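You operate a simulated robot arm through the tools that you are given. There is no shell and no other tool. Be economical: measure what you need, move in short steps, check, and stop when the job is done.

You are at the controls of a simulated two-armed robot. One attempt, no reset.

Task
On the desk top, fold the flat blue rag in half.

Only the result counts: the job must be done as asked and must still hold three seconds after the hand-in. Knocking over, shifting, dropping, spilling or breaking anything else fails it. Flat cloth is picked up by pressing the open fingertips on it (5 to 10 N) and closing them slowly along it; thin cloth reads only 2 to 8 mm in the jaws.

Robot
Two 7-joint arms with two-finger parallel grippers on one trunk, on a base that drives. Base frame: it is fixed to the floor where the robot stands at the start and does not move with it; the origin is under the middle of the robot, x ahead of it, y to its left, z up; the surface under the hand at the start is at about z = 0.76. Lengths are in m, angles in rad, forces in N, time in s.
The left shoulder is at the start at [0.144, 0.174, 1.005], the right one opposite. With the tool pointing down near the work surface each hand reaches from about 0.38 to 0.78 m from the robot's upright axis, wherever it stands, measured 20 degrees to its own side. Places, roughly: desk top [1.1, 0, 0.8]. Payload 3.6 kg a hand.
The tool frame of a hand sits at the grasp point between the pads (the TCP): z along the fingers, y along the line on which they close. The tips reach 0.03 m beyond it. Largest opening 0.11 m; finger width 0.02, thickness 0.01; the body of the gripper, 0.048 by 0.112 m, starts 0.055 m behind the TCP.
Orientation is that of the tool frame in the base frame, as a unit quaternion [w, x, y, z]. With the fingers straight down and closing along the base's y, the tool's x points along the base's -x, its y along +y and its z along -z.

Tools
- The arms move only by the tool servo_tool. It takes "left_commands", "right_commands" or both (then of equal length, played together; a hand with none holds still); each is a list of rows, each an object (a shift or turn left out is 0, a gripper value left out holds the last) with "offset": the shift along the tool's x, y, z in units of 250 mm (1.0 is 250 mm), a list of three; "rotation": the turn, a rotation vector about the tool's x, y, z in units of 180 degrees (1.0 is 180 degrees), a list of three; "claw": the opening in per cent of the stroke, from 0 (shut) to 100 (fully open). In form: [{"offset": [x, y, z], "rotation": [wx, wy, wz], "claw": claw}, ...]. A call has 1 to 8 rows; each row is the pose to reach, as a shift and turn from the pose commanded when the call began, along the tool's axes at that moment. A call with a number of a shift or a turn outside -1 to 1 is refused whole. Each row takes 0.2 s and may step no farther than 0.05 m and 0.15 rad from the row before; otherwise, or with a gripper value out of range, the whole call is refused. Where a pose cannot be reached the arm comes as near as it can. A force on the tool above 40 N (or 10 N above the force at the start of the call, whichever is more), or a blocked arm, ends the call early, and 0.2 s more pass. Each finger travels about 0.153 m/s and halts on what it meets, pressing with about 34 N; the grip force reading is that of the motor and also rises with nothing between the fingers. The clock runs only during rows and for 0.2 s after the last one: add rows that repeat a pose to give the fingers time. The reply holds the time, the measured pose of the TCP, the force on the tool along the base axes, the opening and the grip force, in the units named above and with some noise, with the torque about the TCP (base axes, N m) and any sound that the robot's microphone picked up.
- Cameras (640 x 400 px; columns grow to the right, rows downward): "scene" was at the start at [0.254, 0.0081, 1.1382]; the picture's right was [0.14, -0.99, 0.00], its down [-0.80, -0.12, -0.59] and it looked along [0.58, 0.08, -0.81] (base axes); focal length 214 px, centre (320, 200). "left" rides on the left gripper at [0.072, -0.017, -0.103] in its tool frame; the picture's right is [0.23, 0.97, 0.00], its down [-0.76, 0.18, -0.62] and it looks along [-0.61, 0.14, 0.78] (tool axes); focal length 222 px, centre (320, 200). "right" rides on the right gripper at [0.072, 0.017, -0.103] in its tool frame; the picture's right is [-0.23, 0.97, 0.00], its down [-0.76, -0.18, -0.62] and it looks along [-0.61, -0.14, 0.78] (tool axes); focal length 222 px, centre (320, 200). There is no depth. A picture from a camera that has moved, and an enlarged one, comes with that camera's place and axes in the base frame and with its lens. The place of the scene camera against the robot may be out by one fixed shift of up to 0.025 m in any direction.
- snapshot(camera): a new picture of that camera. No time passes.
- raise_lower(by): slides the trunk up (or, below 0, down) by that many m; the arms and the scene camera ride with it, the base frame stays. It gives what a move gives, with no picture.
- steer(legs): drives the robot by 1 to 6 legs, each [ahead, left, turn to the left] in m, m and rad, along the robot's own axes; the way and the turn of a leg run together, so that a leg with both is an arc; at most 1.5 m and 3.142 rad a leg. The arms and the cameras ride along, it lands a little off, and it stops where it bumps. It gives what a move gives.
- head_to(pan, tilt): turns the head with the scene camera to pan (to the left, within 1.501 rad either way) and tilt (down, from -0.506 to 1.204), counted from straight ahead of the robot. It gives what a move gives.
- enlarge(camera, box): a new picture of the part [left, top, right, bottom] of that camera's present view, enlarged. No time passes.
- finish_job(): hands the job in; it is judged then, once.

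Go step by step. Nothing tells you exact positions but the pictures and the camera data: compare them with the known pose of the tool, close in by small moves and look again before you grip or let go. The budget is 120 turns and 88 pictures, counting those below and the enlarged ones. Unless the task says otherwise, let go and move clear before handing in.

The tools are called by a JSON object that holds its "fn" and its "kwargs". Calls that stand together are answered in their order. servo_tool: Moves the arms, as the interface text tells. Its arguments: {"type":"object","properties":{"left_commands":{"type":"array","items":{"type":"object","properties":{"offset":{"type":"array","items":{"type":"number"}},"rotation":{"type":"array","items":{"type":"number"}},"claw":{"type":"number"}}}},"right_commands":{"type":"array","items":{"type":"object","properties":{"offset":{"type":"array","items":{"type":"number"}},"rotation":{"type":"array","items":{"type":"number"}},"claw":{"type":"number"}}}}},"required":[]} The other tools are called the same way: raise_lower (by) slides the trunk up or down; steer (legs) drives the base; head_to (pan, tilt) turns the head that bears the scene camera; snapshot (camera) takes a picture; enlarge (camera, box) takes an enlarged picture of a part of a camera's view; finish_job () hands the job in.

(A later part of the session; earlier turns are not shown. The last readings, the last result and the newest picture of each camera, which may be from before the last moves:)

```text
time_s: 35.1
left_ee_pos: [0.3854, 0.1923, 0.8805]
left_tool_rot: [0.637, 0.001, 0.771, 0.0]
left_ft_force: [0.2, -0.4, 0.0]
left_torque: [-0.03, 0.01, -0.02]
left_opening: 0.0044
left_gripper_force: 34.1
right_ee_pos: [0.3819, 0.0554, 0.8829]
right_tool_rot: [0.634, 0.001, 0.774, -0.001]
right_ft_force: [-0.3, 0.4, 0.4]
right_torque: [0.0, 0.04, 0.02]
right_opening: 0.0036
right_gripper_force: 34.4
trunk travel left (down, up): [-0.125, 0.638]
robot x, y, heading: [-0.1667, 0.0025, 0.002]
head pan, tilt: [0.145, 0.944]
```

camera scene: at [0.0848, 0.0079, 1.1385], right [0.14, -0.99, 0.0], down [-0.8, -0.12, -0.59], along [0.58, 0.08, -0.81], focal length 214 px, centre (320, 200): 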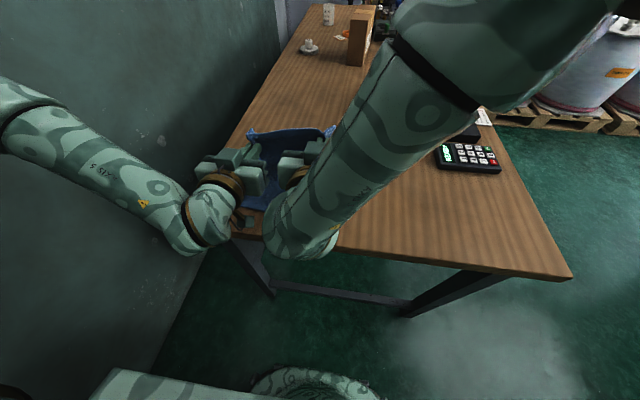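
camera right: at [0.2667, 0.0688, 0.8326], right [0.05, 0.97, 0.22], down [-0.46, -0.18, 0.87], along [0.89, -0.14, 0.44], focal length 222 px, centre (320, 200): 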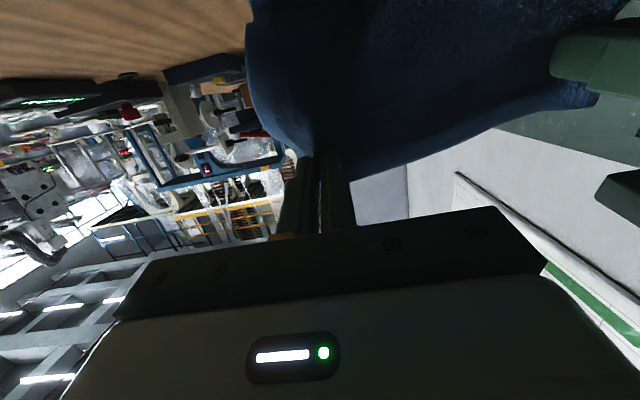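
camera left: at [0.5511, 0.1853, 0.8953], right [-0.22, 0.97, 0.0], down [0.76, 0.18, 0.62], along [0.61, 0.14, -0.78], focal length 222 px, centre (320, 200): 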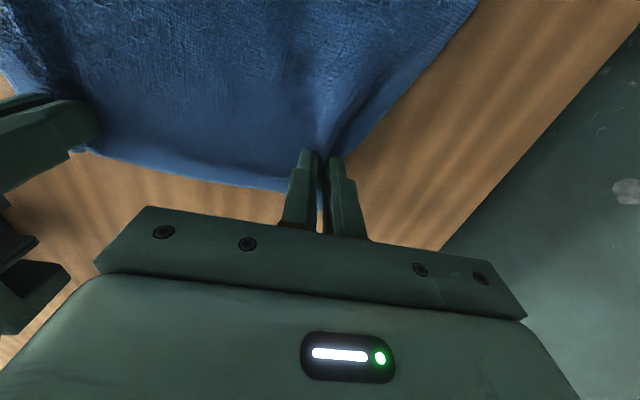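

Tension is gone. Now I lower the trunk 33 mm and drive back the last 30 mm.

{"fn": "raise_lower", "kwargs": {"by": -0.033}}

{"fn": "steer", "kwargs": {"legs": [[-0.03, 0, 0]]}}

{"fn": "snapshot", "kwargs": {"camera": "scene"}}

{"fn": "snapshot", "kwargs": {"camera": "left"}}

```text
time_s: 35.9
left_ee_pos: [0.3928, 0.1914, 0.8331]
left_tool_rot: [0.625, 0.0, 0.78, 0.0]
left_ft_force: [5.7, 4.2, 25.0]
left_torque: [-0.03, 2.82, -0.54]
left_opening: 0.0047
left_gripper_force: 33.9
right_ee_pos: [0.3834, 0.0556, 0.8477]
right_tool_rot: [0.628, 0.001, 0.778, -0.001]
right_ft_force: [-0.7, 0.3, -0.2]
right_torque: [0.0, 0.0, -0.01]
right_opening: 0.0037
right_gripper_force: 33.7
trunk travel left (down, up): [-0.092, 0.671]
robot x, y, heading: [-0.1659, -0.004, 0.0]
head pan, tilt: [0.145, 0.944]
```

```text
time_s: 36.6
left_ee_pos: [0.3906, 0.1928, 0.8358]
left_tool_rot: [0.629, -0.001, 0.777, 0.0]
left_ft_force: [0.5, -0.3, -0.6]
left_torque: [0.01, 0.01, 0.03]
left_opening: 0.0043
left_gripper_force: 34.1
right_ee_pos: [0.3788, 0.0572, 0.8469]
right_tool_rot: [0.627, 0.0, 0.779, 0.0]
right_ft_force: [-1.0, -0.1, -0.7]
right_torque: [0.01, 0.02, 0.06]
right_opening: 0.0039
right_gripper_force: 33.7
trunk travel left (down, up): [-0.092, 0.671]
robot x, y, heading: [-0.1735, -0.0034, 0.0]
head pan, tilt: [0.145, 0.944]
stopped in leg 1: the force on the tool passed its limit at 51 N (the readings are from after the stop); the commanded pose is now the measured one
```

```text
61 pictures are left
camera scene: at [0.1017, 0.0081, 1.1025], right [0.14, -0.99, 0.0], down [-0.8, -0.12, -0.59], along [0.58, 0.08, -0.81], focal length 214 px, centre (320, 200)
```

scene: 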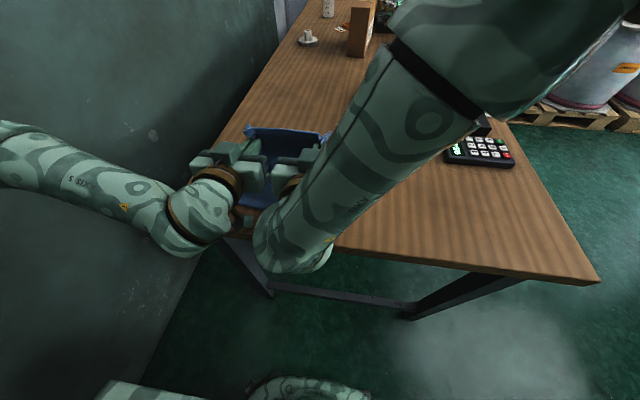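

```text
60 pictures are left
camera left: at [0.2732, 0.1741, 0.7845], right [-0.05, 0.97, -0.22], down [-0.45, 0.18, 0.87], along [0.89, 0.14, 0.43], focal length 222 px, centre (320, 200)
```

left: 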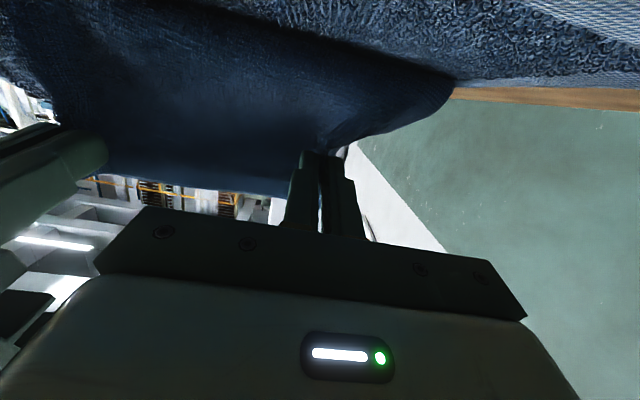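

The left wrist camera touched the desk, so I lift the left hand about 18 mm before moving back further.

{"fn": "servo_tool", "kwargs": {"left_commands": [{"offset": [-0.04, 0, -0.008]}, {"offset": [-0.075, 0, -0.015]}, {"offset": [-0.075, 0, -0.015]}], "right_commands": [{"offset": [-0.01, 0, 0]}, {"offset": [-0.02, 0, 0]}, {"offset": [-0.02, 0, 0]}]}}

{"fn": "steer", "kwargs": {"legs": [[-0.04, 0, 0]]}}

{"fn": "snapshot", "kwargs": {"camera": "scene"}}

{"fn": "snapshot", "kwargs": {"camera": "left"}}

{"fn": "snapshot", "kwargs": {"camera": "right"}}

```text
time_s: 37.4
left_ee_pos: [0.3949, 0.1907, 0.8522]
left_tool_rot: [0.629, -0.001, 0.777, 0.0]
left_ft_force: [-1.1, -0.6, -0.2]
left_torque: [0.02, 0.0, 0.02]
left_opening: 0.0044
left_gripper_force: 33.9
left hand out of reach, approached as far as the arm can: row 1, 2, 3
right_ee_pos: [0.3812, 0.0561, 0.8512]
right_tool_rot: [0.627, 0.001, 0.779, -0.001]
right_ft_force: [-0.3, 0.3, -0.4]
right_torque: [-0.01, 0.01, 0.01]
right_opening: 0.0037
right_gripper_force: 34.3
trunk travel left (down, up): [-0.092, 0.671]
robot x, y, heading: [-0.1735, -0.0033, 0.002]
head pan, tilt: [0.145, 0.944]
```

```text
time_s: 38.3
left_ee_pos: [0.355, 0.1917, 0.8534]
left_tool_rot: [0.63, -0.002, 0.777, 0.001]
left_ft_force: [0.0, 0.2, -0.9]
left_torque: [-0.03, 0.04, 0.0]
left_opening: 0.0047
left_gripper_force: 33.8
right_ee_pos: [0.3381, 0.0558, 0.8525]
right_tool_rot: [0.628, 0.001, 0.778, -0.001]
right_ft_force: [-0.3, 0.1, -0.4]
right_torque: [-0.01, 0.01, 0.04]
right_opening: 0.0037
right_gripper_force: 33.9
trunk travel left (down, up): [-0.092, 0.671]
robot x, y, heading: [-0.2131, -0.0007, 0.002]
head pan, tilt: [0.145, 0.944]
```

```text
59 pictures are left
camera scene: at [0.06, 0.0081, 1.1031], right [0.15, -0.99, 0.0], down [-0.8, -0.12, -0.59], along [0.58, 0.09, -0.81], focal length 214 px, centre (320, 200)
```

scene: 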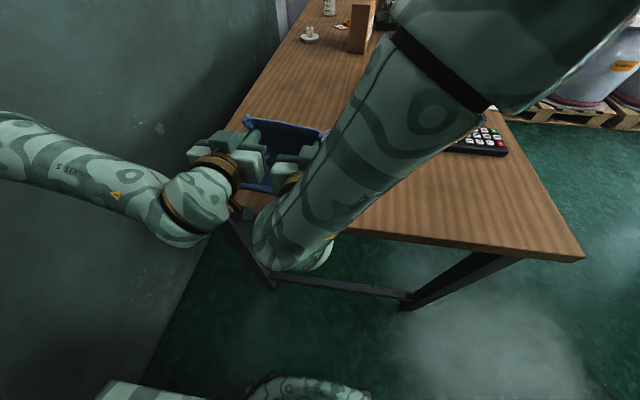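

```text
58 pictures are left
camera left: at [0.2374, 0.1731, 0.8028], right [-0.05, 0.97, -0.22], down [-0.45, 0.18, 0.87], along [0.89, 0.14, 0.43], focal length 222 px, centre (320, 200)
```

left: 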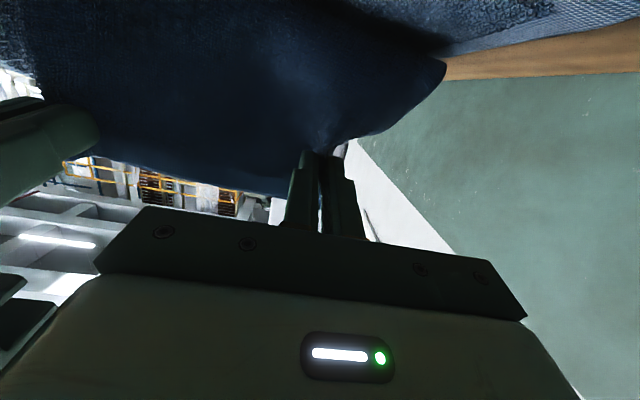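

```text
57 pictures are left
camera right: at [0.2238, 0.0738, 0.8031], right [0.05, 0.97, 0.22], down [-0.45, -0.18, 0.88], along [0.89, -0.14, 0.43], focal length 222 px, centre (320, 200)
```

right: 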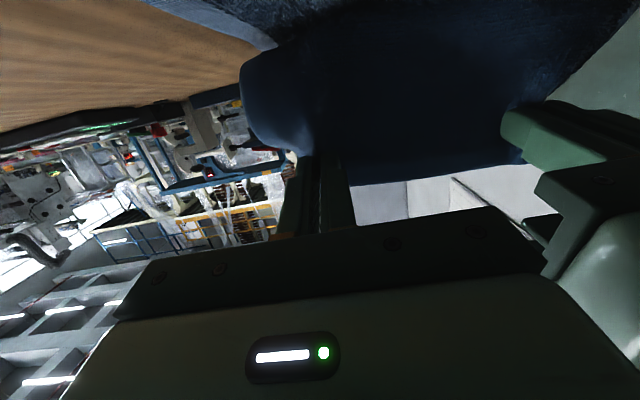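

The edge is standing just over the near side with the fingers behind it. I open the fingers and check how it falls.

{"fn": "servo_tool", "kwargs": {"left_commands": [{"claw": 10}, {"claw": 20}, {"claw": 30}, {"claw": 35}, {"claw": 35}], "right_commands": [{"claw": 10}, {"claw": 20}, {"claw": 30}, {"claw": 35}, {"claw": 35}]}}

{"fn": "snapshot", "kwargs": {"camera": "right"}}

{"fn": "snapshot", "kwargs": {"camera": "left"}}

{"fn": "enlarge", "kwargs": {"camera": "scene", "box": [180, 80, 380, 260]}}

```text
time_s: 39.5
left_ee_pos: [0.3554, 0.1913, 0.8523]
left_tool_rot: [0.629, -0.001, 0.777, 0.0]
left_ft_force: [-0.6, 0.1, -0.2]
left_torque: [0.03, 0.01, 0.01]
left_opening: 0.0383
left_gripper_force: 0.1
right_ee_pos: [0.3396, 0.0557, 0.8523]
right_tool_rot: [0.628, 0.002, 0.778, -0.001]
right_ft_force: [-0.5, 0.6, 0.7]
right_torque: [-0.02, 0.0, 0.02]
right_opening: 0.0384
right_gripper_force: 0.0
trunk travel left (down, up): [-0.092, 0.671]
robot x, y, heading: [-0.2098, -0.0012, 0.004]
head pan, tilt: [0.145, 0.944]
```

```text
56 pictures are left
camera right: at [0.2245, 0.0738, 0.8026], right [0.05, 0.97, 0.22], down [-0.45, -0.18, 0.88], along [0.89, -0.14, 0.43], focal length 222 px, centre (320, 200)
```

right: 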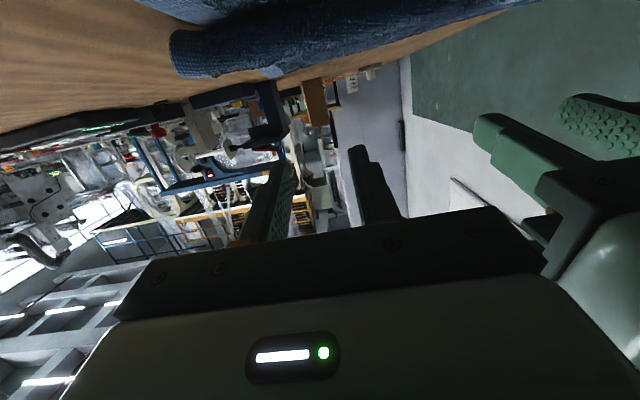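

```text
55 pictures are left
camera left: at [0.2381, 0.1731, 0.8022], right [-0.05, 0.97, -0.22], down [-0.45, 0.18, 0.87], along [0.89, 0.14, 0.43], focal length 222 px, centre (320, 200)
```

left: 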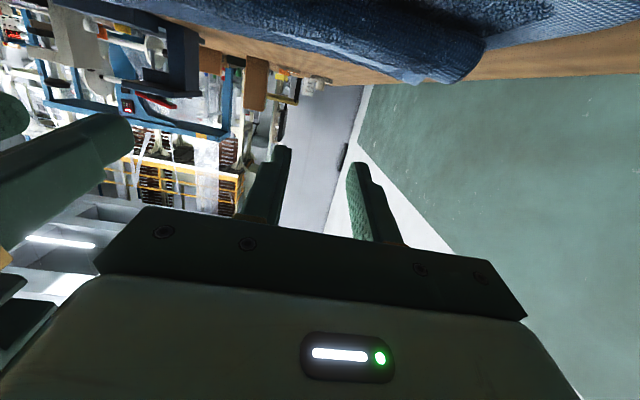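

```text
2.22 times, centred on (280, 170) of scene
camera zoom: at [0.0611, 0.0082, 1.1027], right [0.15, -0.99, 0.0], down [-0.8, -0.12, -0.59], along [0.58, 0.09, -0.81], focal length 477 px, centre (409, 267)
```

zoom: 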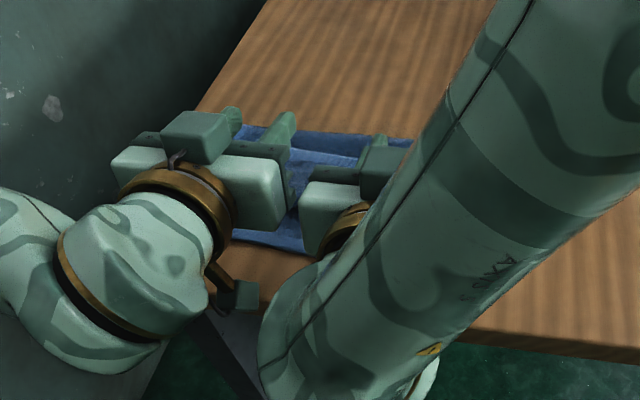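

The cloth dropped off the fingers. I back the robot away to see the result.

{"fn": "steer", "kwargs": {"legs": [[-0.3, 0, 0]]}}

{"fn": "head_to", "kwargs": {"pan": 0.145, "tilt": 0.65}}

{"fn": "snapshot", "kwargs": {"camera": "scene"}}

```text
time_s: 41.6
left_ee_pos: [0.0541, 0.1931, 0.8528]
left_tool_rot: [0.631, -0.004, 0.776, 0.003]
left_ft_force: [0.1, 0.1, 0.7]
left_torque: [0.0, 0.04, -0.01]
left_opening: 0.0384
left_gripper_force: 0.1
right_ee_pos: [0.0396, 0.0578, 0.8519]
right_tool_rot: [0.628, -0.001, 0.778, 0.001]
right_ft_force: [-1.1, -0.2, 0.1]
right_torque: [-0.01, 0.0, 0.0]
right_opening: 0.0384
right_gripper_force: 0.0
trunk travel left (down, up): [-0.092, 0.671]
robot x, y, heading: [-0.5121, 0.002, 0.006]
head pan, tilt: [0.145, 0.944]
```

```text
time_s: 42.4
left_ee_pos: [0.0557, 0.1917, 0.8531]
left_tool_rot: [0.63, -0.003, 0.777, 0.002]
left_ft_force: [-0.3, -0.2, -0.1]
left_torque: [-0.02, 0.01, 0.0]
left_opening: 0.0387
left_gripper_force: 0.2
right_ee_pos: [0.0403, 0.0582, 0.8512]
right_tool_rot: [0.628, -0.001, 0.778, 0.001]
right_ft_force: [-0.8, -0.1, 0.0]
right_torque: [0.0, -0.02, -0.03]
right_opening: 0.0386
right_gripper_force: 0.1
trunk travel left (down, up): [-0.092, 0.671]
robot x, y, heading: [-0.5111, 0.0044, 0.007]
head pan, tilt: [0.145, 0.649]
```

```text
53 pictures are left
camera scene: at [-0.2246, 0.0105, 1.1264], right [0.15, -0.99, 0.0], down [-0.6, -0.09, -0.8], along [0.79, 0.12, -0.61], focal length 214 px, centre (320, 200)
```

scene: 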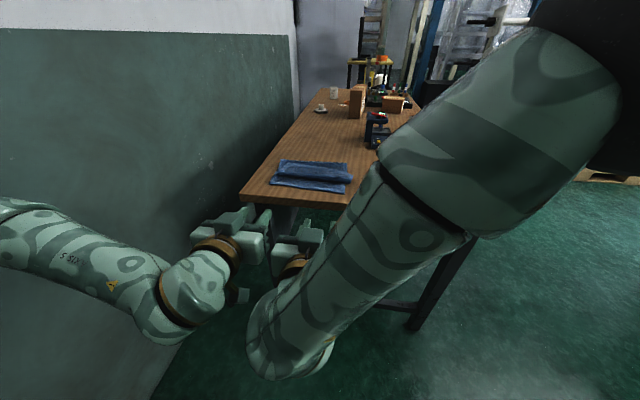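

The rag is visible but I need a better angle. I raise the trunk and zoom in.

{"fn": "raise_lower", "kwargs": {"by": 0.3}}

{"fn": "snapshot", "kwargs": {"camera": "scene"}}

{"fn": "enlarge", "kwargs": {"camera": "scene", "box": [220, 200, 400, 320]}}

```text
time_s: 45.4
left_ee_pos: [0.055, 0.1933, 1.1529]
left_tool_rot: [0.629, -0.003, 0.777, 0.002]
left_ft_force: [0.5, -0.5, 0.8]
left_torque: [0.01, 0.01, 0.02]
left_opening: 0.0384
left_gripper_force: 0.0
right_ee_pos: [0.0402, 0.059, 1.1505]
right_tool_rot: [0.627, 0.0, 0.779, 0.0]
right_ft_force: [0.1, -0.7, -0.7]
right_torque: [-0.01, -0.01, 0.01]
right_opening: 0.0385
right_gripper_force: 0.0
trunk travel left (down, up): [-0.392, 0.371]
robot x, y, heading: [-0.5119, -0.0018, 0.006]
head pan, tilt: [0.145, 0.649]
```

```text
52 pictures are left
camera scene: at [-0.3685, 0.0097, 1.4377], right [0.15, -0.99, 0.0], down [-0.6, -0.09, -0.8], along [0.79, 0.12, -0.61], focal length 214 px, centre (320, 200)
```

scene: 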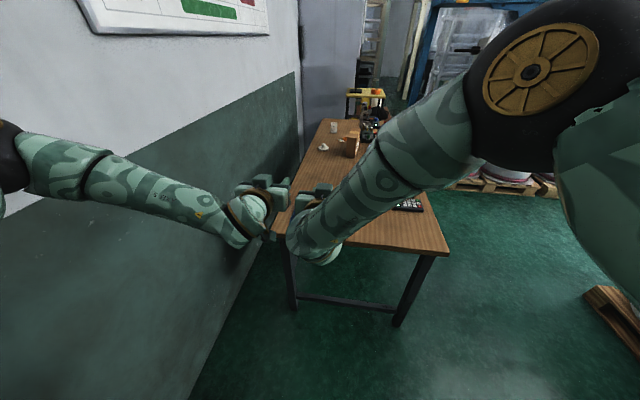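

```text
3.33 times, centred on (310, 260) of scene
camera zoom: at [-0.3685, 0.0097, 1.4377], right [0.15, -0.99, 0.0], down [-0.6, -0.09, -0.8], along [0.79, 0.12, -0.61], focal length 715 px, centre (353, 0)
```

zoom: 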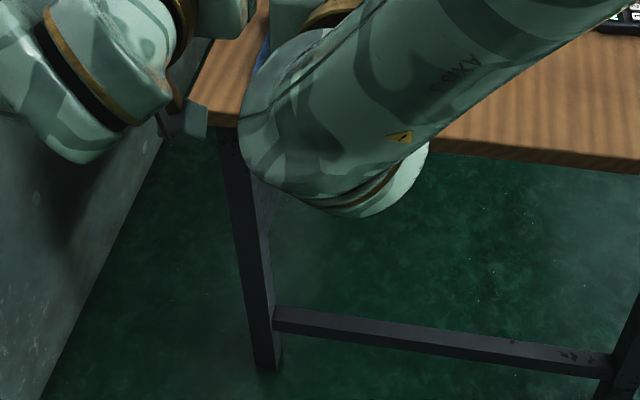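

The arms block the view. I return the tools to pointing down while clear of the desk.

{"fn": "servo_tool", "kwargs": {"left_commands": [{"rotation": [0, 0.045, 0]}, {"rotation": [0, 0.09, 0]}, {"rotation": [0, 0.135, 0]}, {"rotation": [0, 0.18, 0]}, {"rotation": [0, 0.225, 0]}, {"rotation": [0, 0.27, 0]}, {"rotation": [0, 0.315, 0]}, {"rotation": [0, 0.36, 0]}], "right_commands": [{"rotation": [0, 0.045, 0]}, {"rotation": [0, 0.09, 0]}, {"rotation": [0, 0.135, 0]}, {"rotation": [0, 0.18, 0]}, {"rotation": [0, 0.225, 0]}, {"rotation": [0, 0.27, 0]}, {"rotation": [0, 0.315, 0]}, {"rotation": [0, 0.36, 0]}]}}

{"fn": "servo_tool", "kwargs": {"left_commands": [{"rotation": [0, 0.04, 0]}, {"rotation": [0, 0.073, 0]}, {"offset": [0, 0.1, 0], "rotation": [0, 0.073, 0]}, {"offset": [0, 0.25, 0], "rotation": [0, 0.073, 0]}, {"offset": [0, 0.4, 0], "rotation": [0, 0.073, 0]}], "right_commands": [{"rotation": [0, 0.04, 0]}, {"rotation": [0, 0.073, 0]}, {"offset": [0, -0.15, 0], "rotation": [0, 0.073, 0]}, {"offset": [0, -0.3, 0], "rotation": [0, 0.073, 0]}, {"offset": [0, -0.48, 0], "rotation": [0, 0.073, 0]}]}}

{"fn": "steer", "kwargs": {"legs": [[0.4, 0, 0]]}}

{"fn": "head_to", "kwargs": {"pan": 0.2, "tilt": 1.1}}

{"fn": "snapshot", "kwargs": {"camera": "scene"}}

```text
time_s: 47.2
left_ee_pos: [0.0541, 0.196, 1.1529]
left_tool_rot: [0.114, -0.003, 0.993, -0.001]
left_ft_force: [0.7, -0.1, 0.4]
left_torque: [0.02, 0.0, -0.04]
left_opening: 0.0385
left_gripper_force: 0.0
right_ee_pos: [0.0413, 0.0579, 1.1505]
right_tool_rot: [0.112, -0.002, 0.994, 0.0]
right_ft_force: [0.1, -0.9, -0.8]
right_torque: [0.01, 0.01, 0.03]
right_opening: 0.0387
right_gripper_force: 0.1
trunk travel left (down, up): [-0.392, 0.371]
robot x, y, heading: [-0.5143, -0.0053, 0.005]
head pan, tilt: [0.145, 0.649]
```

```text
time_s: 48.4
left_ee_pos: [0.0519, 0.2913, 1.1567]
left_tool_rot: [0.001, -0.004, 1.0, 0.0]
left_ft_force: [-0.2, -0.2, -0.4]
left_torque: [0.05, -0.02, -0.01]
left_opening: 0.0384
left_gripper_force: 0.0
left hand out of reach, approached as far as the arm can: row 1, 2, 3
right_ee_pos: [0.0402, -0.0637, 1.1528]
right_tool_rot: [-0.002, -0.003, 1.0, 0.001]
right_ft_force: [-0.2, 0.0, 0.5]
right_torque: [0.01, -0.03, -0.01]
right_opening: 0.0387
right_gripper_force: 0.1
trunk travel left (down, up): [-0.392, 0.371]
robot x, y, heading: [-0.5112, -0.0025, 0.006]
head pan, tilt: [0.145, 0.649]
```

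```text
time_s: 50.9
left_ee_pos: [0.4525, 0.2882, 1.1549]
left_tool_rot: [0.001, 0.0, 1.0, 0.0]
left_ft_force: [-0.2, 0.3, 0.0]
left_torque: [0.01, 0.01, 0.01]
left_opening: 0.0386
left_gripper_force: 0.1
right_ee_pos: [0.4402, -0.0658, 1.1525]
right_tool_rot: [-0.001, 0.003, 1.0, 0.0]
right_ft_force: [-0.3, 0.3, 0.3]
right_torque: [0.02, 0.0, 0.01]
right_opening: 0.0384
right_gripper_force: 0.0
trunk travel left (down, up): [-0.392, 0.371]
robot x, y, heading: [-0.1151, -0.0016, -0.002]
head pan, tilt: [0.145, 0.649]
```

```text
time_s: 51.8
left_ee_pos: [0.4523, 0.2885, 1.154]
left_tool_rot: [0.001, 0.0, 1.0, 0.0]
left_ft_force: [0.3, 0.1, 0.1]
left_torque: [0.0, -0.01, 0.02]
left_opening: 0.0386
left_gripper_force: 0.0
right_ee_pos: [0.4402, -0.0656, 1.1538]
right_tool_rot: [-0.002, 0.001, 1.0, 0.0]
right_ft_force: [-0.1, 0.6, 0.0]
right_torque: [0.0, 0.01, 0.01]
right_opening: 0.0383
right_gripper_force: 0.0
trunk travel left (down, up): [-0.392, 0.371]
robot x, y, heading: [-0.1168, -0.0007, -0.0]
head pan, tilt: [0.201, 1.1]
```

```text
50 pictures are left
camera scene: at [0.0058, 0.0095, 1.4035], right [0.2, -0.98, 0.0], down [-0.87, -0.18, -0.45], along [0.45, 0.09, -0.89], focal length 214 px, centre (320, 200)
```

scene: 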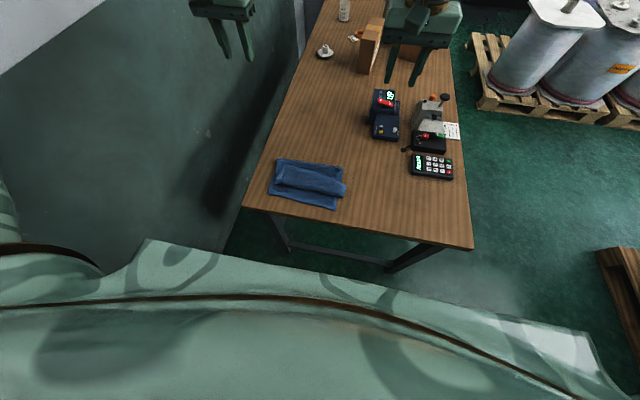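

{"fn": "enlarge", "kwargs": {"camera": "scene", "box": [240, 135, 370, 220]}}

```text
4.71 times, centred on (305, 178) of scene
camera zoom: at [0.0058, 0.0095, 1.4035], right [0.2, -0.98, 0.0], down [-0.87, -0.18, -0.45], along [0.45, 0.09, -0.89], focal length 1009 px, centre (391, 306)
```

zoom: 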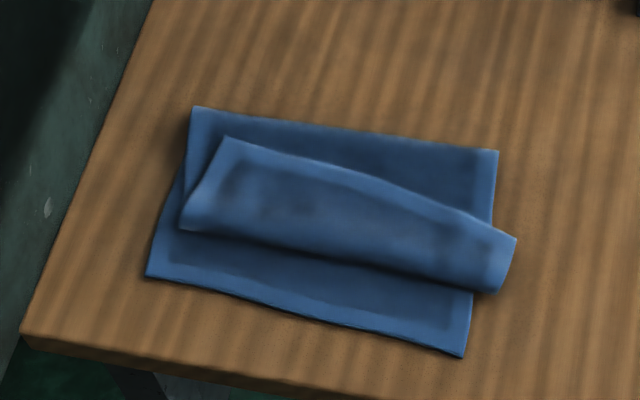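

The main fold is good, with the fold line at x≈0.47–0.48. The last 5–9 cm of the top layer doubled back toward the far side, with its free edge at about (0.446, 0.228) to (0.398, −0.005). I'll regrip that free edge with a tilt that allows a full flip, so I lower the trunk and come over it.

{"fn": "raise_lower", "kwargs": {"by": -0.25}}

{"fn": "servo_tool", "kwargs": {"left_commands": [{"offset": [0.02, -0.1, 0]}, {"offset": [0.05, -0.2, 0]}, {"offset": [0.08, -0.3, 0]}, {"offset": [0.1, -0.39, 0]}, {"offset": [0.1, -0.39, 0]}], "right_commands": [{"offset": [0.04, 0.1, 0]}, {"offset": [0.08, 0.2, 0]}, {"offset": [0.12, 0.3, 0]}, {"offset": [0.17, 0.42, 0]}, {"offset": [0.17, 0.42, 0]}]}}

{"fn": "snapshot", "kwargs": {"camera": "scene"}}

{"fn": "snapshot", "kwargs": {"camera": "right"}}

{"fn": "snapshot", "kwargs": {"camera": "left"}}

```text
time_s: 54.3
left_ee_pos: [0.4537, 0.2882, 0.905]
left_tool_rot: [0.002, 0.0, 1.0, -0.001]
left_ft_force: [-0.6, -0.6, 0.6]
left_torque: [-0.01, -0.02, 0.0]
left_opening: 0.0389
left_gripper_force: 0.0
right_ee_pos: [0.4398, -0.0649, 0.9039]
right_tool_rot: [-0.001, 0.002, 1.0, 0.0]
right_ft_force: [1.2, 0.2, -0.6]
right_torque: [0.03, 0.01, 0.01]
right_opening: 0.0384
right_gripper_force: 0.1
trunk travel left (down, up): [-0.142, 0.621]
robot x, y, heading: [-0.1169, 0.001, -0.005]
head pan, tilt: [0.201, 1.1]
```

```text
time_s: 55.5
left_ee_pos: [0.4276, 0.1913, 0.9034]
left_tool_rot: [0.002, 0.0, 1.0, 0.0]
left_ft_force: [0.1, -0.4, -0.1]
left_torque: [-0.01, 0.02, 0.01]
left_opening: 0.0383
left_gripper_force: 0.0
right_ee_pos: [0.3979, 0.0397, 0.9028]
right_tool_rot: [-0.002, 0.003, 1.0, 0.001]
right_ft_force: [-1.1, -0.2, 0.6]
right_torque: [-0.01, -0.05, 0.02]
right_opening: 0.0381
right_gripper_force: 0.0
trunk travel left (down, up): [-0.142, 0.621]
robot x, y, heading: [-0.1129, -0.0009, -0.005]
head pan, tilt: [0.201, 1.1]
```

```text
48 pictures are left
camera scene: at [0.1193, 0.0091, 1.1457], right [0.2, -0.98, 0.0], down [-0.87, -0.18, -0.45], along [0.44, 0.09, -0.89], focal length 214 px, centre (320, 200)
```

scene: 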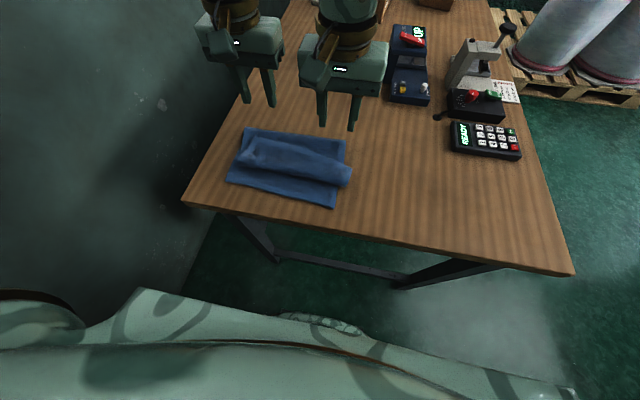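

```text
47 pictures are left
camera right: at [0.3273, 0.0579, 1.007], right [0.23, 0.97, 0.0], down [0.76, -0.18, 0.62], along [0.6, -0.14, -0.78], focal length 222 px, centre (320, 200)
```

right: 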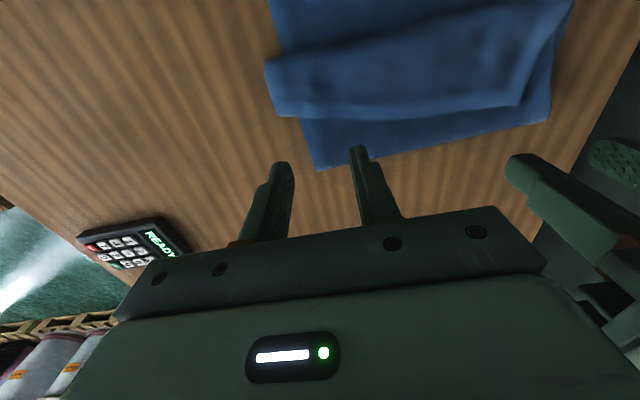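

```text
46 pictures are left
camera left: at [0.354, 0.1739, 1.0063], right [-0.23, 0.97, 0.0], down [0.76, 0.18, 0.62], along [0.61, 0.14, -0.78], focal length 222 px, centre (320, 200)
```

left: 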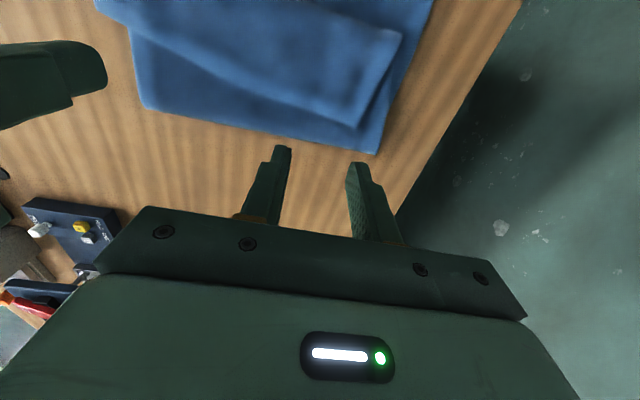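

I'm roughly over the flap edge. I go lower to refine the position before gripping.

{"fn": "servo_tool", "kwargs": {"left_commands": [{"offset": [0.0, 0, 0.1]}, {"offset": [0.0, 0, 0.2]}, {"offset": [0.0, 0, 0.32]}, {"offset": [0.0, 0, 0.32]}], "right_commands": [{"offset": [0.0, 0, 0.1]}, {"offset": [0.0, 0, 0.2]}, {"offset": [0.0, 0, 0.32]}, {"offset": [0.0, 0, 0.32]}]}}

{"fn": "snapshot", "kwargs": {"camera": "right"}}

{"fn": "snapshot", "kwargs": {"camera": "left"}}

{"fn": "enlarge", "kwargs": {"camera": "scene", "box": [200, 90, 370, 210]}}

```text
time_s: 56.5
left_ee_pos: [0.4275, 0.1914, 0.8238]
left_tool_rot: [0.001, 0.0, 1.0, -0.001]
left_ft_force: [-0.1, -0.6, 0.0]
left_torque: [-0.01, 0.03, 0.01]
left_opening: 0.0386
left_gripper_force: 0.1
right_ee_pos: [0.3965, 0.0393, 0.8237]
right_tool_rot: [-0.001, 0.001, 1.0, 0.0]
right_ft_force: [-0.8, -0.3, -0.3]
right_torque: [0.0, -0.02, 0.05]
right_opening: 0.0384
right_gripper_force: 0.0
trunk travel left (down, up): [-0.142, 0.621]
robot x, y, heading: [-0.111, -0.0004, -0.002]
head pan, tilt: [0.201, 1.1]
```

```text
45 pictures are left
camera right: at [0.3262, 0.0571, 0.9277], right [0.23, 0.97, 0.0], down [0.76, -0.18, 0.62], along [0.6, -0.14, -0.78], focal length 222 px, centre (320, 200)
```

right: 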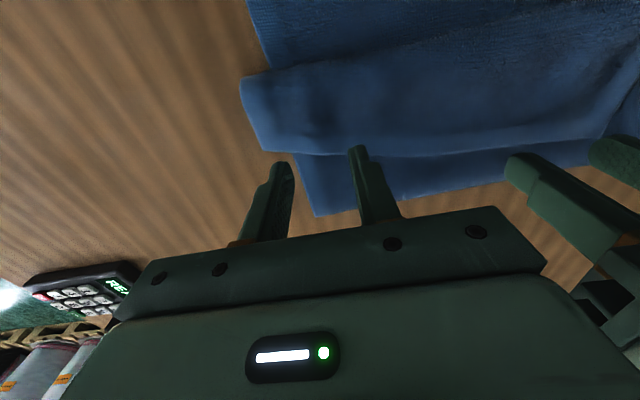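

```text
44 pictures are left
camera left: at [0.3522, 0.1732, 0.9266], right [-0.23, 0.97, 0.0], down [0.76, 0.18, 0.62], along [0.61, 0.14, -0.78], focal length 222 px, centre (320, 200)
```

left: 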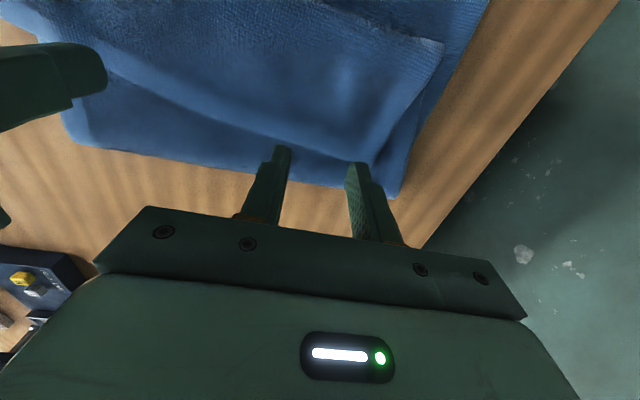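

```text
3.33 times, centred on (285, 150) of scene
camera zoom: at [0.1188, 0.0092, 1.1459], right [0.2, -0.98, 0.0], down [-0.87, -0.18, -0.45], along [0.44, 0.09, -0.89], focal length 715 px, centre (437, 367)
```

zoom: 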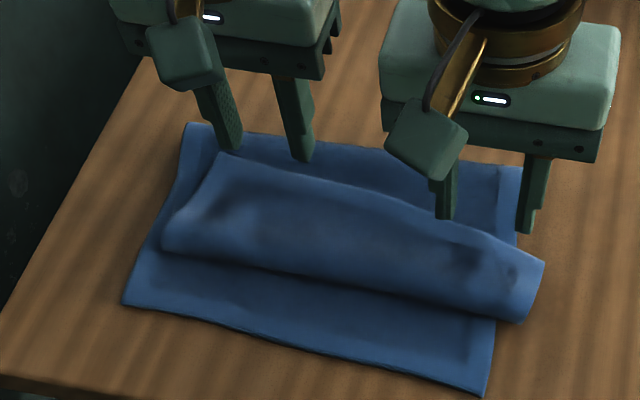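

The flap edge is at about x 0.402 at y=0.04 and x 0.427 at y=0.19. I tilt both tools back 20°, so that the later forward tilt flips the cloth fully, and come close.

{"fn": "servo_tool", "kwargs": {"left_commands": [{"offset": [0.02, 0, 0], "rotation": [0, 0.037, 0]}, {"offset": [0.042, 0, 0], "rotation": [0, 0.074, 0]}, {"offset": [0.042, 0, 0.02], "rotation": [0, 0.111, 0]}, {"offset": [0.042, 0, 0.045], "rotation": [0, 0.111, 0]}, {"offset": [0.042, 0, 0.045], "rotation": [0, 0.111, 0]}], "right_commands": [{"offset": [0.01, 0, 0], "rotation": [0, 0.037, 0]}, {"offset": [0.018, 0, 0], "rotation": [0, 0.074, 0]}, {"offset": [0.018, 0, 0.02], "rotation": [0, 0.111, 0]}, {"offset": [0.018, 0, 0.045], "rotation": [0, 0.111, 0]}, {"offset": [0.018, 0, 0.045], "rotation": [0, 0.111, 0]}]}}

{"fn": "snapshot", "kwargs": {"camera": "right"}}

{"fn": "snapshot", "kwargs": {"camera": "left"}}

{"fn": "enlarge", "kwargs": {"camera": "scene", "box": [200, 90, 370, 210]}}

```text
time_s: 57.7
left_ee_pos: [0.4172, 0.1915, 0.8133]
left_tool_rot: [-0.173, 0.0, 0.985, 0.0]
left_ft_force: [0.8, -0.1, -0.3]
left_torque: [-0.01, -0.04, 0.0]
left_opening: 0.0385
left_gripper_force: 0.1
right_ee_pos: [0.3947, 0.0405, 0.812]
right_tool_rot: [-0.175, 0.002, 0.985, 0.0]
right_ft_force: [-1.3, 0.0, -0.1]
right_torque: [0.02, -0.01, -0.03]
right_opening: 0.0384
right_gripper_force: 0.0
trunk travel left (down, up): [-0.142, 0.621]
robot x, y, heading: [-0.1113, 0.0004, -0.0]
head pan, tilt: [0.201, 1.1]
```

```text
42 pictures are left
camera right: at [0.3618, 0.0578, 0.9344], right [0.22, 0.97, -0.08], down [0.93, -0.18, 0.32], along [0.3, -0.14, -0.94], focal length 222 px, centre (320, 200)
```

right: 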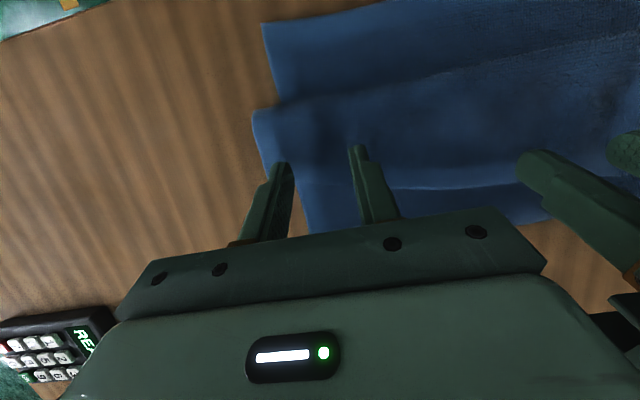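

```text
41 pictures are left
camera left: at [0.383, 0.174, 0.9337], right [-0.21, 0.97, 0.08], down [0.93, 0.18, 0.33], along [0.3, 0.14, -0.94], focal length 222 px, centre (320, 200)
```

left: 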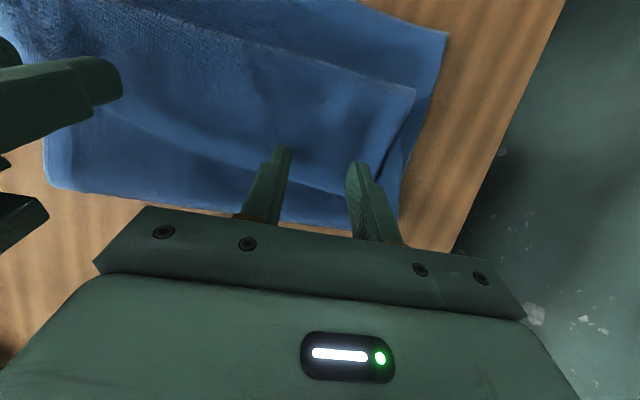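

```text
3.33 times, centred on (285, 150) of scene
camera zoom: at [0.1195, 0.0094, 1.1456], right [0.2, -0.98, 0.0], down [-0.87, -0.18, -0.45], along [0.44, 0.09, -0.89], focal length 715 px, centre (437, 367)
```

zoom: 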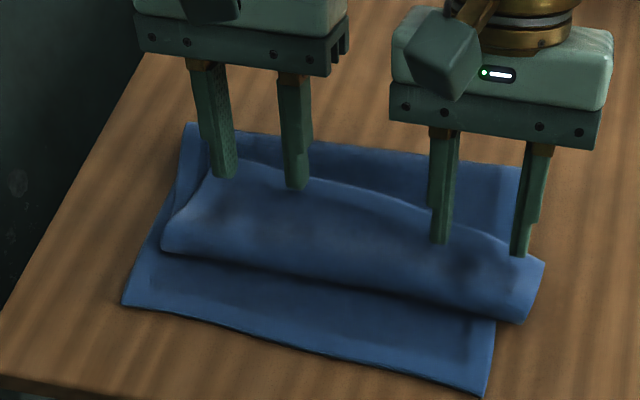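

The tips are just inside the flap edge. I shift the left hand inward 12 mm and the right 5 mm, then descend gently in steps.

{"fn": "servo_tool", "kwargs": {"left_commands": [{"offset": [0, -0.048, 0]}, {"offset": [-0.006, -0.048, 0.015]}, {"offset": [-0.011, -0.048, 0.03]}, {"offset": [-0.011, -0.048, 0.03]}], "right_commands": [{"offset": [0, 0.02, 0]}, {"offset": [-0.006, 0.02, 0.015]}, {"offset": [-0.011, 0.02, 0.03]}, {"offset": [-0.011, 0.02, 0.03]}]}}

```text
time_s: 58.7
left_ee_pos: [0.4172, 0.1789, 0.8061]
left_tool_rot: [-0.173, 0.0, 0.985, -0.001]
left_ft_force: [-0.2, -0.4, 1.1]
left_torque: [-0.03, 0.0, 0.01]
left_opening: 0.0385
left_gripper_force: 0.1
right_ee_pos: [0.3928, 0.0445, 0.8052]
right_tool_rot: [-0.176, 0.001, 0.984, 0.0]
right_ft_force: [-0.2, 0.5, 0.3]
right_torque: [0.01, -0.01, 0.01]
right_opening: 0.0385
right_gripper_force: 0.3
trunk travel left (down, up): [-0.142, 0.621]
robot x, y, heading: [-0.1148, -0.001, -0.001]
head pan, tilt: [0.201, 1.1]
```

{"fn": "servo_tool", "kwargs": {"left_commands": [{"offset": [-0.003, 0, 0.0075]}, {"offset": [-0.006, 0, 0.015]}, {"offset": [-0.006, 0, 0.015]}], "right_commands": [{"offset": [-0.003, 0, 0.0075]}, {"offset": [-0.006, 0, 0.015]}, {"offset": [-0.006, 0, 0.015]}]}}

```text
time_s: 59.5
left_ee_pos: [0.4178, 0.1793, 0.8018]
left_tool_rot: [-0.173, 0.0, 0.985, 0.0]
left_ft_force: [-0.4, -0.2, 1.8]
left_torque: [0.0, 0.03, 0.01]
left_opening: 0.0383
left_gripper_force: 0.0
right_ee_pos: [0.393, 0.0454, 0.8008]
right_tool_rot: [-0.174, 0.002, 0.985, 0.0]
right_ft_force: [-0.4, 1.1, 3.1]
right_torque: [0.03, 0.01, 0.03]
right_opening: 0.0382
right_gripper_force: 0.0
trunk travel left (down, up): [-0.142, 0.621]
robot x, y, heading: [-0.1162, 0.0037, -0.002]
head pan, tilt: [0.201, 1.1]
```

Both hands have light contact at z≈0.80. I press slightly more and close slowly.

{"fn": "servo_tool", "kwargs": {"left_commands": [{"offset": [-0.003, 0, 0.008], "claw": 34}, {"offset": [-0.003, 0, 0.008], "claw": 29}, {"offset": [-0.003, 0, 0.008], "claw": 24}, {"offset": [-0.003, 0, 0.008], "claw": 19}, {"offset": [-0.003, 0, 0.008], "claw": 14}, {"offset": [-0.003, 0, 0.008], "claw": 9}, {"offset": [-0.003, 0, 0.008], "claw": 4}, {"offset": [-0.003, 0, 0.008], "claw": 0}], "right_commands": [{"offset": [-0.002, 0, 0.005], "claw": 34}, {"offset": [-0.002, 0, 0.005], "claw": 29}, {"offset": [-0.002, 0, 0.005], "claw": 24}, {"offset": [-0.002, 0, 0.005], "claw": 19}, {"offset": [-0.002, 0, 0.005], "claw": 14}, {"offset": [-0.002, 0, 0.005], "claw": 9}, {"offset": [-0.002, 0, 0.005], "claw": 4}, {"offset": [-0.002, 0, 0.005], "claw": 0}]}}

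{"fn": "servo_tool", "kwargs": {"left_commands": [{"offset": [0.015, 0, -0.04]}, {"offset": [0.03, 0, -0.08]}, {"offset": [0.045, 0, -0.12]}, {"offset": [0.045, 0, -0.12]}], "right_commands": [{"offset": [0.015, 0, -0.04]}, {"offset": [0.03, 0, -0.08]}, {"offset": [0.045, 0, -0.12]}, {"offset": [0.045, 0, -0.12]}]}}

{"fn": "enlarge", "kwargs": {"camera": "scene", "box": [200, 90, 370, 210]}}

{"fn": "snapshot", "kwargs": {"camera": "right"}}

{"fn": "snapshot", "kwargs": {"camera": "left"}}

```text
time_s: 61.3
left_ee_pos: [0.4174, 0.1776, 0.8]
left_tool_rot: [-0.172, 0.001, 0.985, -0.002]
left_ft_force: [-1.8, -12.3, 5.6]
left_torque: [-0.4, 0.1, 0.03]
left_opening: 0.0033
left_gripper_force: 34.2
right_ee_pos: [0.3931, 0.0454, 0.7997]
right_tool_rot: [-0.175, 0.002, 0.985, 0.002]
right_ft_force: [1.5, 10.6, 6.1]
right_torque: [0.34, -0.05, 0.03]
right_opening: 0.0068
right_gripper_force: 34.0
trunk travel left (down, up): [-0.142, 0.621]
robot x, y, heading: [-0.117, -0.0019, -0.005]
head pan, tilt: [0.201, 1.1]
```

```text
time_s: 62.3
left_ee_pos: [0.4163, 0.1776, 0.8314]
left_tool_rot: [-0.172, -0.001, 0.985, -0.001]
left_ft_force: [-1.5, -10.9, 0.0]
left_torque: [-0.39, 0.08, 0.04]
left_opening: 0.0036
left_gripper_force: 34.0
right_ee_pos: [0.393, 0.0445, 0.8299]
right_tool_rot: [-0.176, 0.002, 0.984, -0.001]
right_ft_force: [1.8, 11.9, -0.2]
right_torque: [0.32, -0.05, 0.02]
right_opening: 0.007
right_gripper_force: 34.1
trunk travel left (down, up): [-0.142, 0.621]
robot x, y, heading: [-0.1182, -0.002, 0.003]
head pan, tilt: [0.201, 1.1]
```

```text
3.33 times, centred on (285, 150) of scene
camera zoom: at [0.1195, 0.0094, 1.1456], right [0.2, -0.98, 0.0], down [-0.87, -0.18, -0.45], along [0.44, 0.09, -0.89], focal length 715 px, centre (437, 367)
```

zoom: 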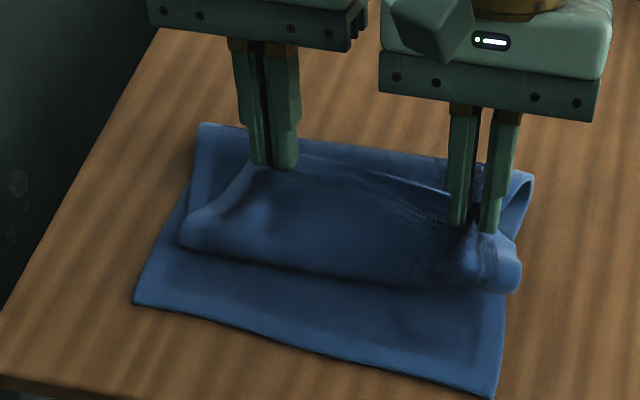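

```text
38 pictures are left
camera right: at [0.3621, 0.0623, 0.9526], right [0.22, 0.97, -0.08], down [0.93, -0.18, 0.32], along [0.3, -0.14, -0.94], focal length 222 px, centre (320, 200)
```

right: 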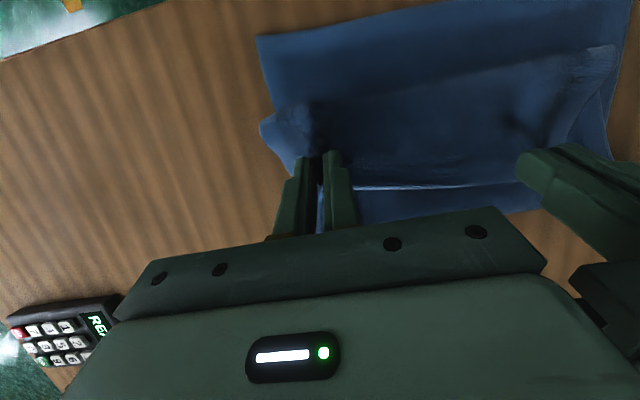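

```text
37 pictures are left
camera left: at [0.3831, 0.1607, 0.9521], right [-0.21, 0.97, 0.08], down [0.93, 0.18, 0.33], along [0.3, 0.14, -0.94], focal length 222 px, centre (320, 200)
```

left: 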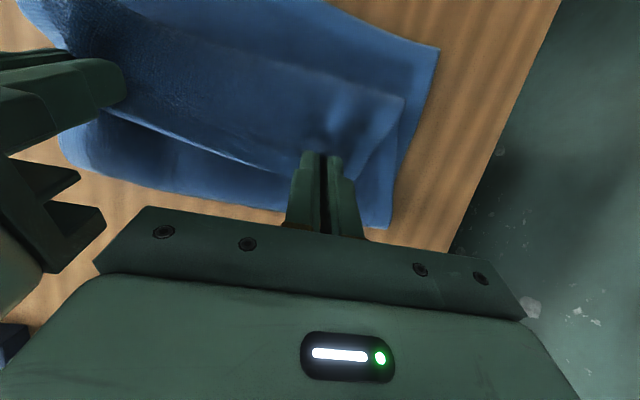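

The left reads 3.6 mm, a single fold. The right reads 7 mm and seems to have pinched the layer beneath too, since the fold line lifted there. I set the right back down and open it, and ease the left inward.

{"fn": "servo_tool", "kwargs": {"left_commands": [{"offset": [0, -0.012, 0]}, {"offset": [0, -0.02, 0]}, {"offset": [0, -0.02, 0]}, {"offset": [0, -0.02, 0]}, {"offset": [0, -0.02, 0]}, {"offset": [0, -0.02, 0]}], "right_commands": [{"offset": [-0.02, 0.01, 0.05]}, {"offset": [-0.038, 0.01, 0.105], "claw": 0}, {"offset": [-0.038, 0.01, 0.105], "claw": 18}, {"offset": [-0.038, 0.01, 0.105], "claw": 36}, {"offset": [-0.02, 0.01, 0.05], "claw": 36}, {"offset": [-0.02, 0.01, 0.05], "claw": 36}]}}

{"fn": "enlarge", "kwargs": {"camera": "scene", "box": [200, 90, 370, 210]}}

{"fn": "snapshot", "kwargs": {"camera": "right"}}

```text
time_s: 63.7
left_ee_pos: [0.4161, 0.1728, 0.8308]
left_tool_rot: [-0.172, -0.001, 0.985, 0.001]
left_ft_force: [-0.5, 0.0, 0.3]
left_torque: [0.01, 0.0, -0.04]
left_opening: 0.0028
left_gripper_force: 34.1
right_ee_pos: [0.3954, 0.0481, 0.8171]
right_tool_rot: [-0.176, 0.002, 0.984, 0.0]
right_ft_force: [-0.4, -0.2, 0.6]
right_torque: [0.01, 0.01, 0.01]
right_opening: 0.0396
right_gripper_force: 0.0
trunk travel left (down, up): [-0.142, 0.621]
robot x, y, heading: [-0.1121, -0.0012, -0.002]
head pan, tilt: [0.201, 1.1]
```

```text
3.33 times, centred on (285, 150) of scene
camera zoom: at [0.1195, 0.0094, 1.1456], right [0.2, -0.98, 0.0], down [-0.87, -0.18, -0.45], along [0.44, 0.09, -0.89], focal length 715 px, centre (437, 367)
```

zoom: 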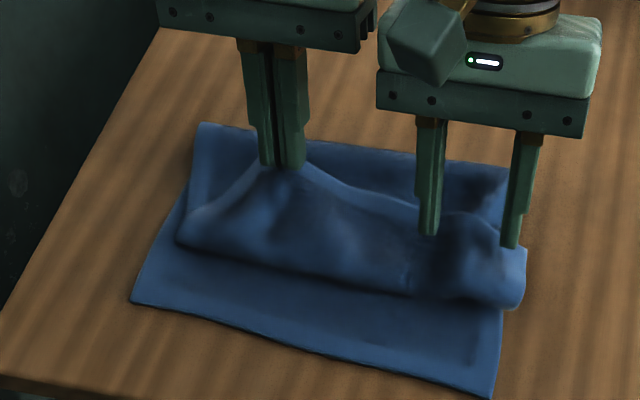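

```text
35 pictures are left
camera right: at [0.3635, 0.0651, 0.9392], right [0.22, 0.97, -0.08], down [0.93, -0.18, 0.32], along [0.3, -0.14, -0.94], focal length 222 px, centre (320, 200)
```

right: 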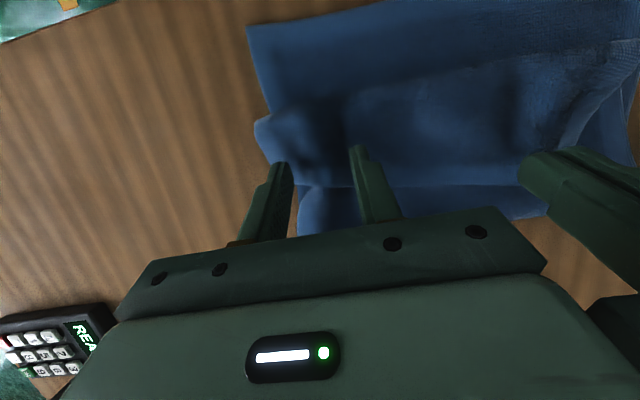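

I retry the right grip about 9 mm closer to the flap edge with lighter pressure.

{"fn": "servo_tool", "kwargs": {"right_commands": [{"offset": [-0.034, 0, -0.012]}, {"offset": [-0.044, 0, 0.018]}, {"offset": [-0.056, 0, 0.046]}, {"offset": [-0.056, 0, 0.048]}, {"offset": [-0.056, 0, 0.048]}]}}

{"fn": "snapshot", "kwargs": {"camera": "right"}}

```text
time_s: 64.9
left_ee_pos: [0.4169, 0.1733, 0.8314]
left_tool_rot: [-0.174, -0.001, 0.985, -0.001]
left_ft_force: [-0.6, -0.4, -0.1]
left_torque: [0.0, -0.01, -0.03]
left_opening: 0.0027
left_gripper_force: 33.7
right_ee_pos: [0.4032, 0.0477, 0.8016]
right_tool_rot: [-0.175, 0.002, 0.985, 0.001]
right_ft_force: [0.9, 0.2, 2.5]
right_torque: [0.06, -0.01, 0.0]
right_opening: 0.0395
right_gripper_force: 0.2
trunk travel left (down, up): [-0.142, 0.621]
robot x, y, heading: [-0.1133, 0.0009, 0.002]
head pan, tilt: [0.201, 1.1]
```

```text
34 pictures are left
camera right: at [0.3714, 0.0651, 0.9235], right [0.22, 0.97, -0.08], down [0.93, -0.18, 0.32], along [0.3, -0.14, -0.94], focal length 222 px, centre (320, 200)
```

right: 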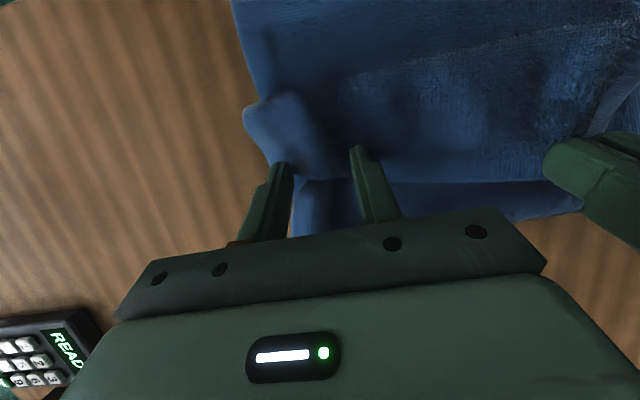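

Light contact at 2.5 N. I close slowly at this pressure and lift a little.

{"fn": "servo_tool", "kwargs": {"right_commands": [{"claw": 31}, {"claw": 26}, {"claw": 21}, {"claw": 16}, {"claw": 11}, {"claw": 6}, {"claw": 0}, {"claw": 0}]}}

{"fn": "servo_tool", "kwargs": {"right_commands": [{"offset": [0.015, 0, -0.04]}, {"offset": [0.03, 0, -0.08]}, {"offset": [0.045, 0, -0.12]}, {"offset": [0.045, 0, -0.12]}]}}

{"fn": "enlarge", "kwargs": {"camera": "scene", "box": [200, 90, 370, 210]}}

```text
time_s: 66.7
left_ee_pos: [0.4158, 0.1732, 0.8313]
left_tool_rot: [-0.173, 0.0, 0.985, -0.001]
left_ft_force: [-0.2, -4.6, -1.4]
left_torque: [-0.12, 0.01, 0.02]
left_opening: 0.0029
left_gripper_force: 34.0
right_ee_pos: [0.4026, 0.048, 0.8008]
right_tool_rot: [-0.175, 0.002, 0.984, 0.001]
right_ft_force: [0.7, 5.4, 2.8]
right_torque: [0.2, 0.0, -0.03]
right_opening: 0.0075
right_gripper_force: 34.3
trunk travel left (down, up): [-0.142, 0.621]
robot x, y, heading: [-0.1119, 0.0014, -0.0]
head pan, tilt: [0.201, 1.1]
```

```text
time_s: 67.7
left_ee_pos: [0.4171, 0.1721, 0.8314]
left_tool_rot: [-0.173, 0.0, 0.985, 0.0]
left_ft_force: [-0.2, -1.0, 0.0]
left_torque: [-0.06, 0.04, 0.02]
left_opening: 0.0028
left_gripper_force: 34.6
right_ee_pos: [0.4023, 0.0474, 0.834]
right_tool_rot: [-0.175, 0.001, 0.985, 0.001]
right_ft_force: [0.6, 1.4, 0.1]
right_torque: [0.04, -0.01, -0.06]
right_opening: 0.0072
right_gripper_force: 33.7
trunk travel left (down, up): [-0.142, 0.621]
robot x, y, heading: [-0.1124, -0.0016, -0.002]
head pan, tilt: [0.201, 1.1]
```

```text
3.33 times, centred on (285, 150) of scene
camera zoom: at [0.1195, 0.0093, 1.1456], right [0.2, -0.98, 0.0], down [-0.87, -0.18, -0.45], along [0.44, 0.09, -0.89], focal length 715 px, centre (437, 367)
```

zoom: 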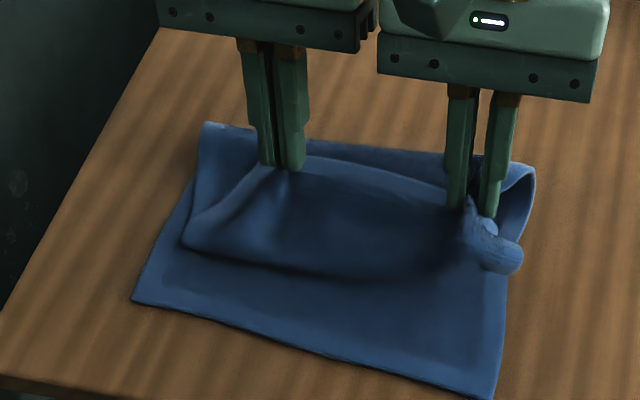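

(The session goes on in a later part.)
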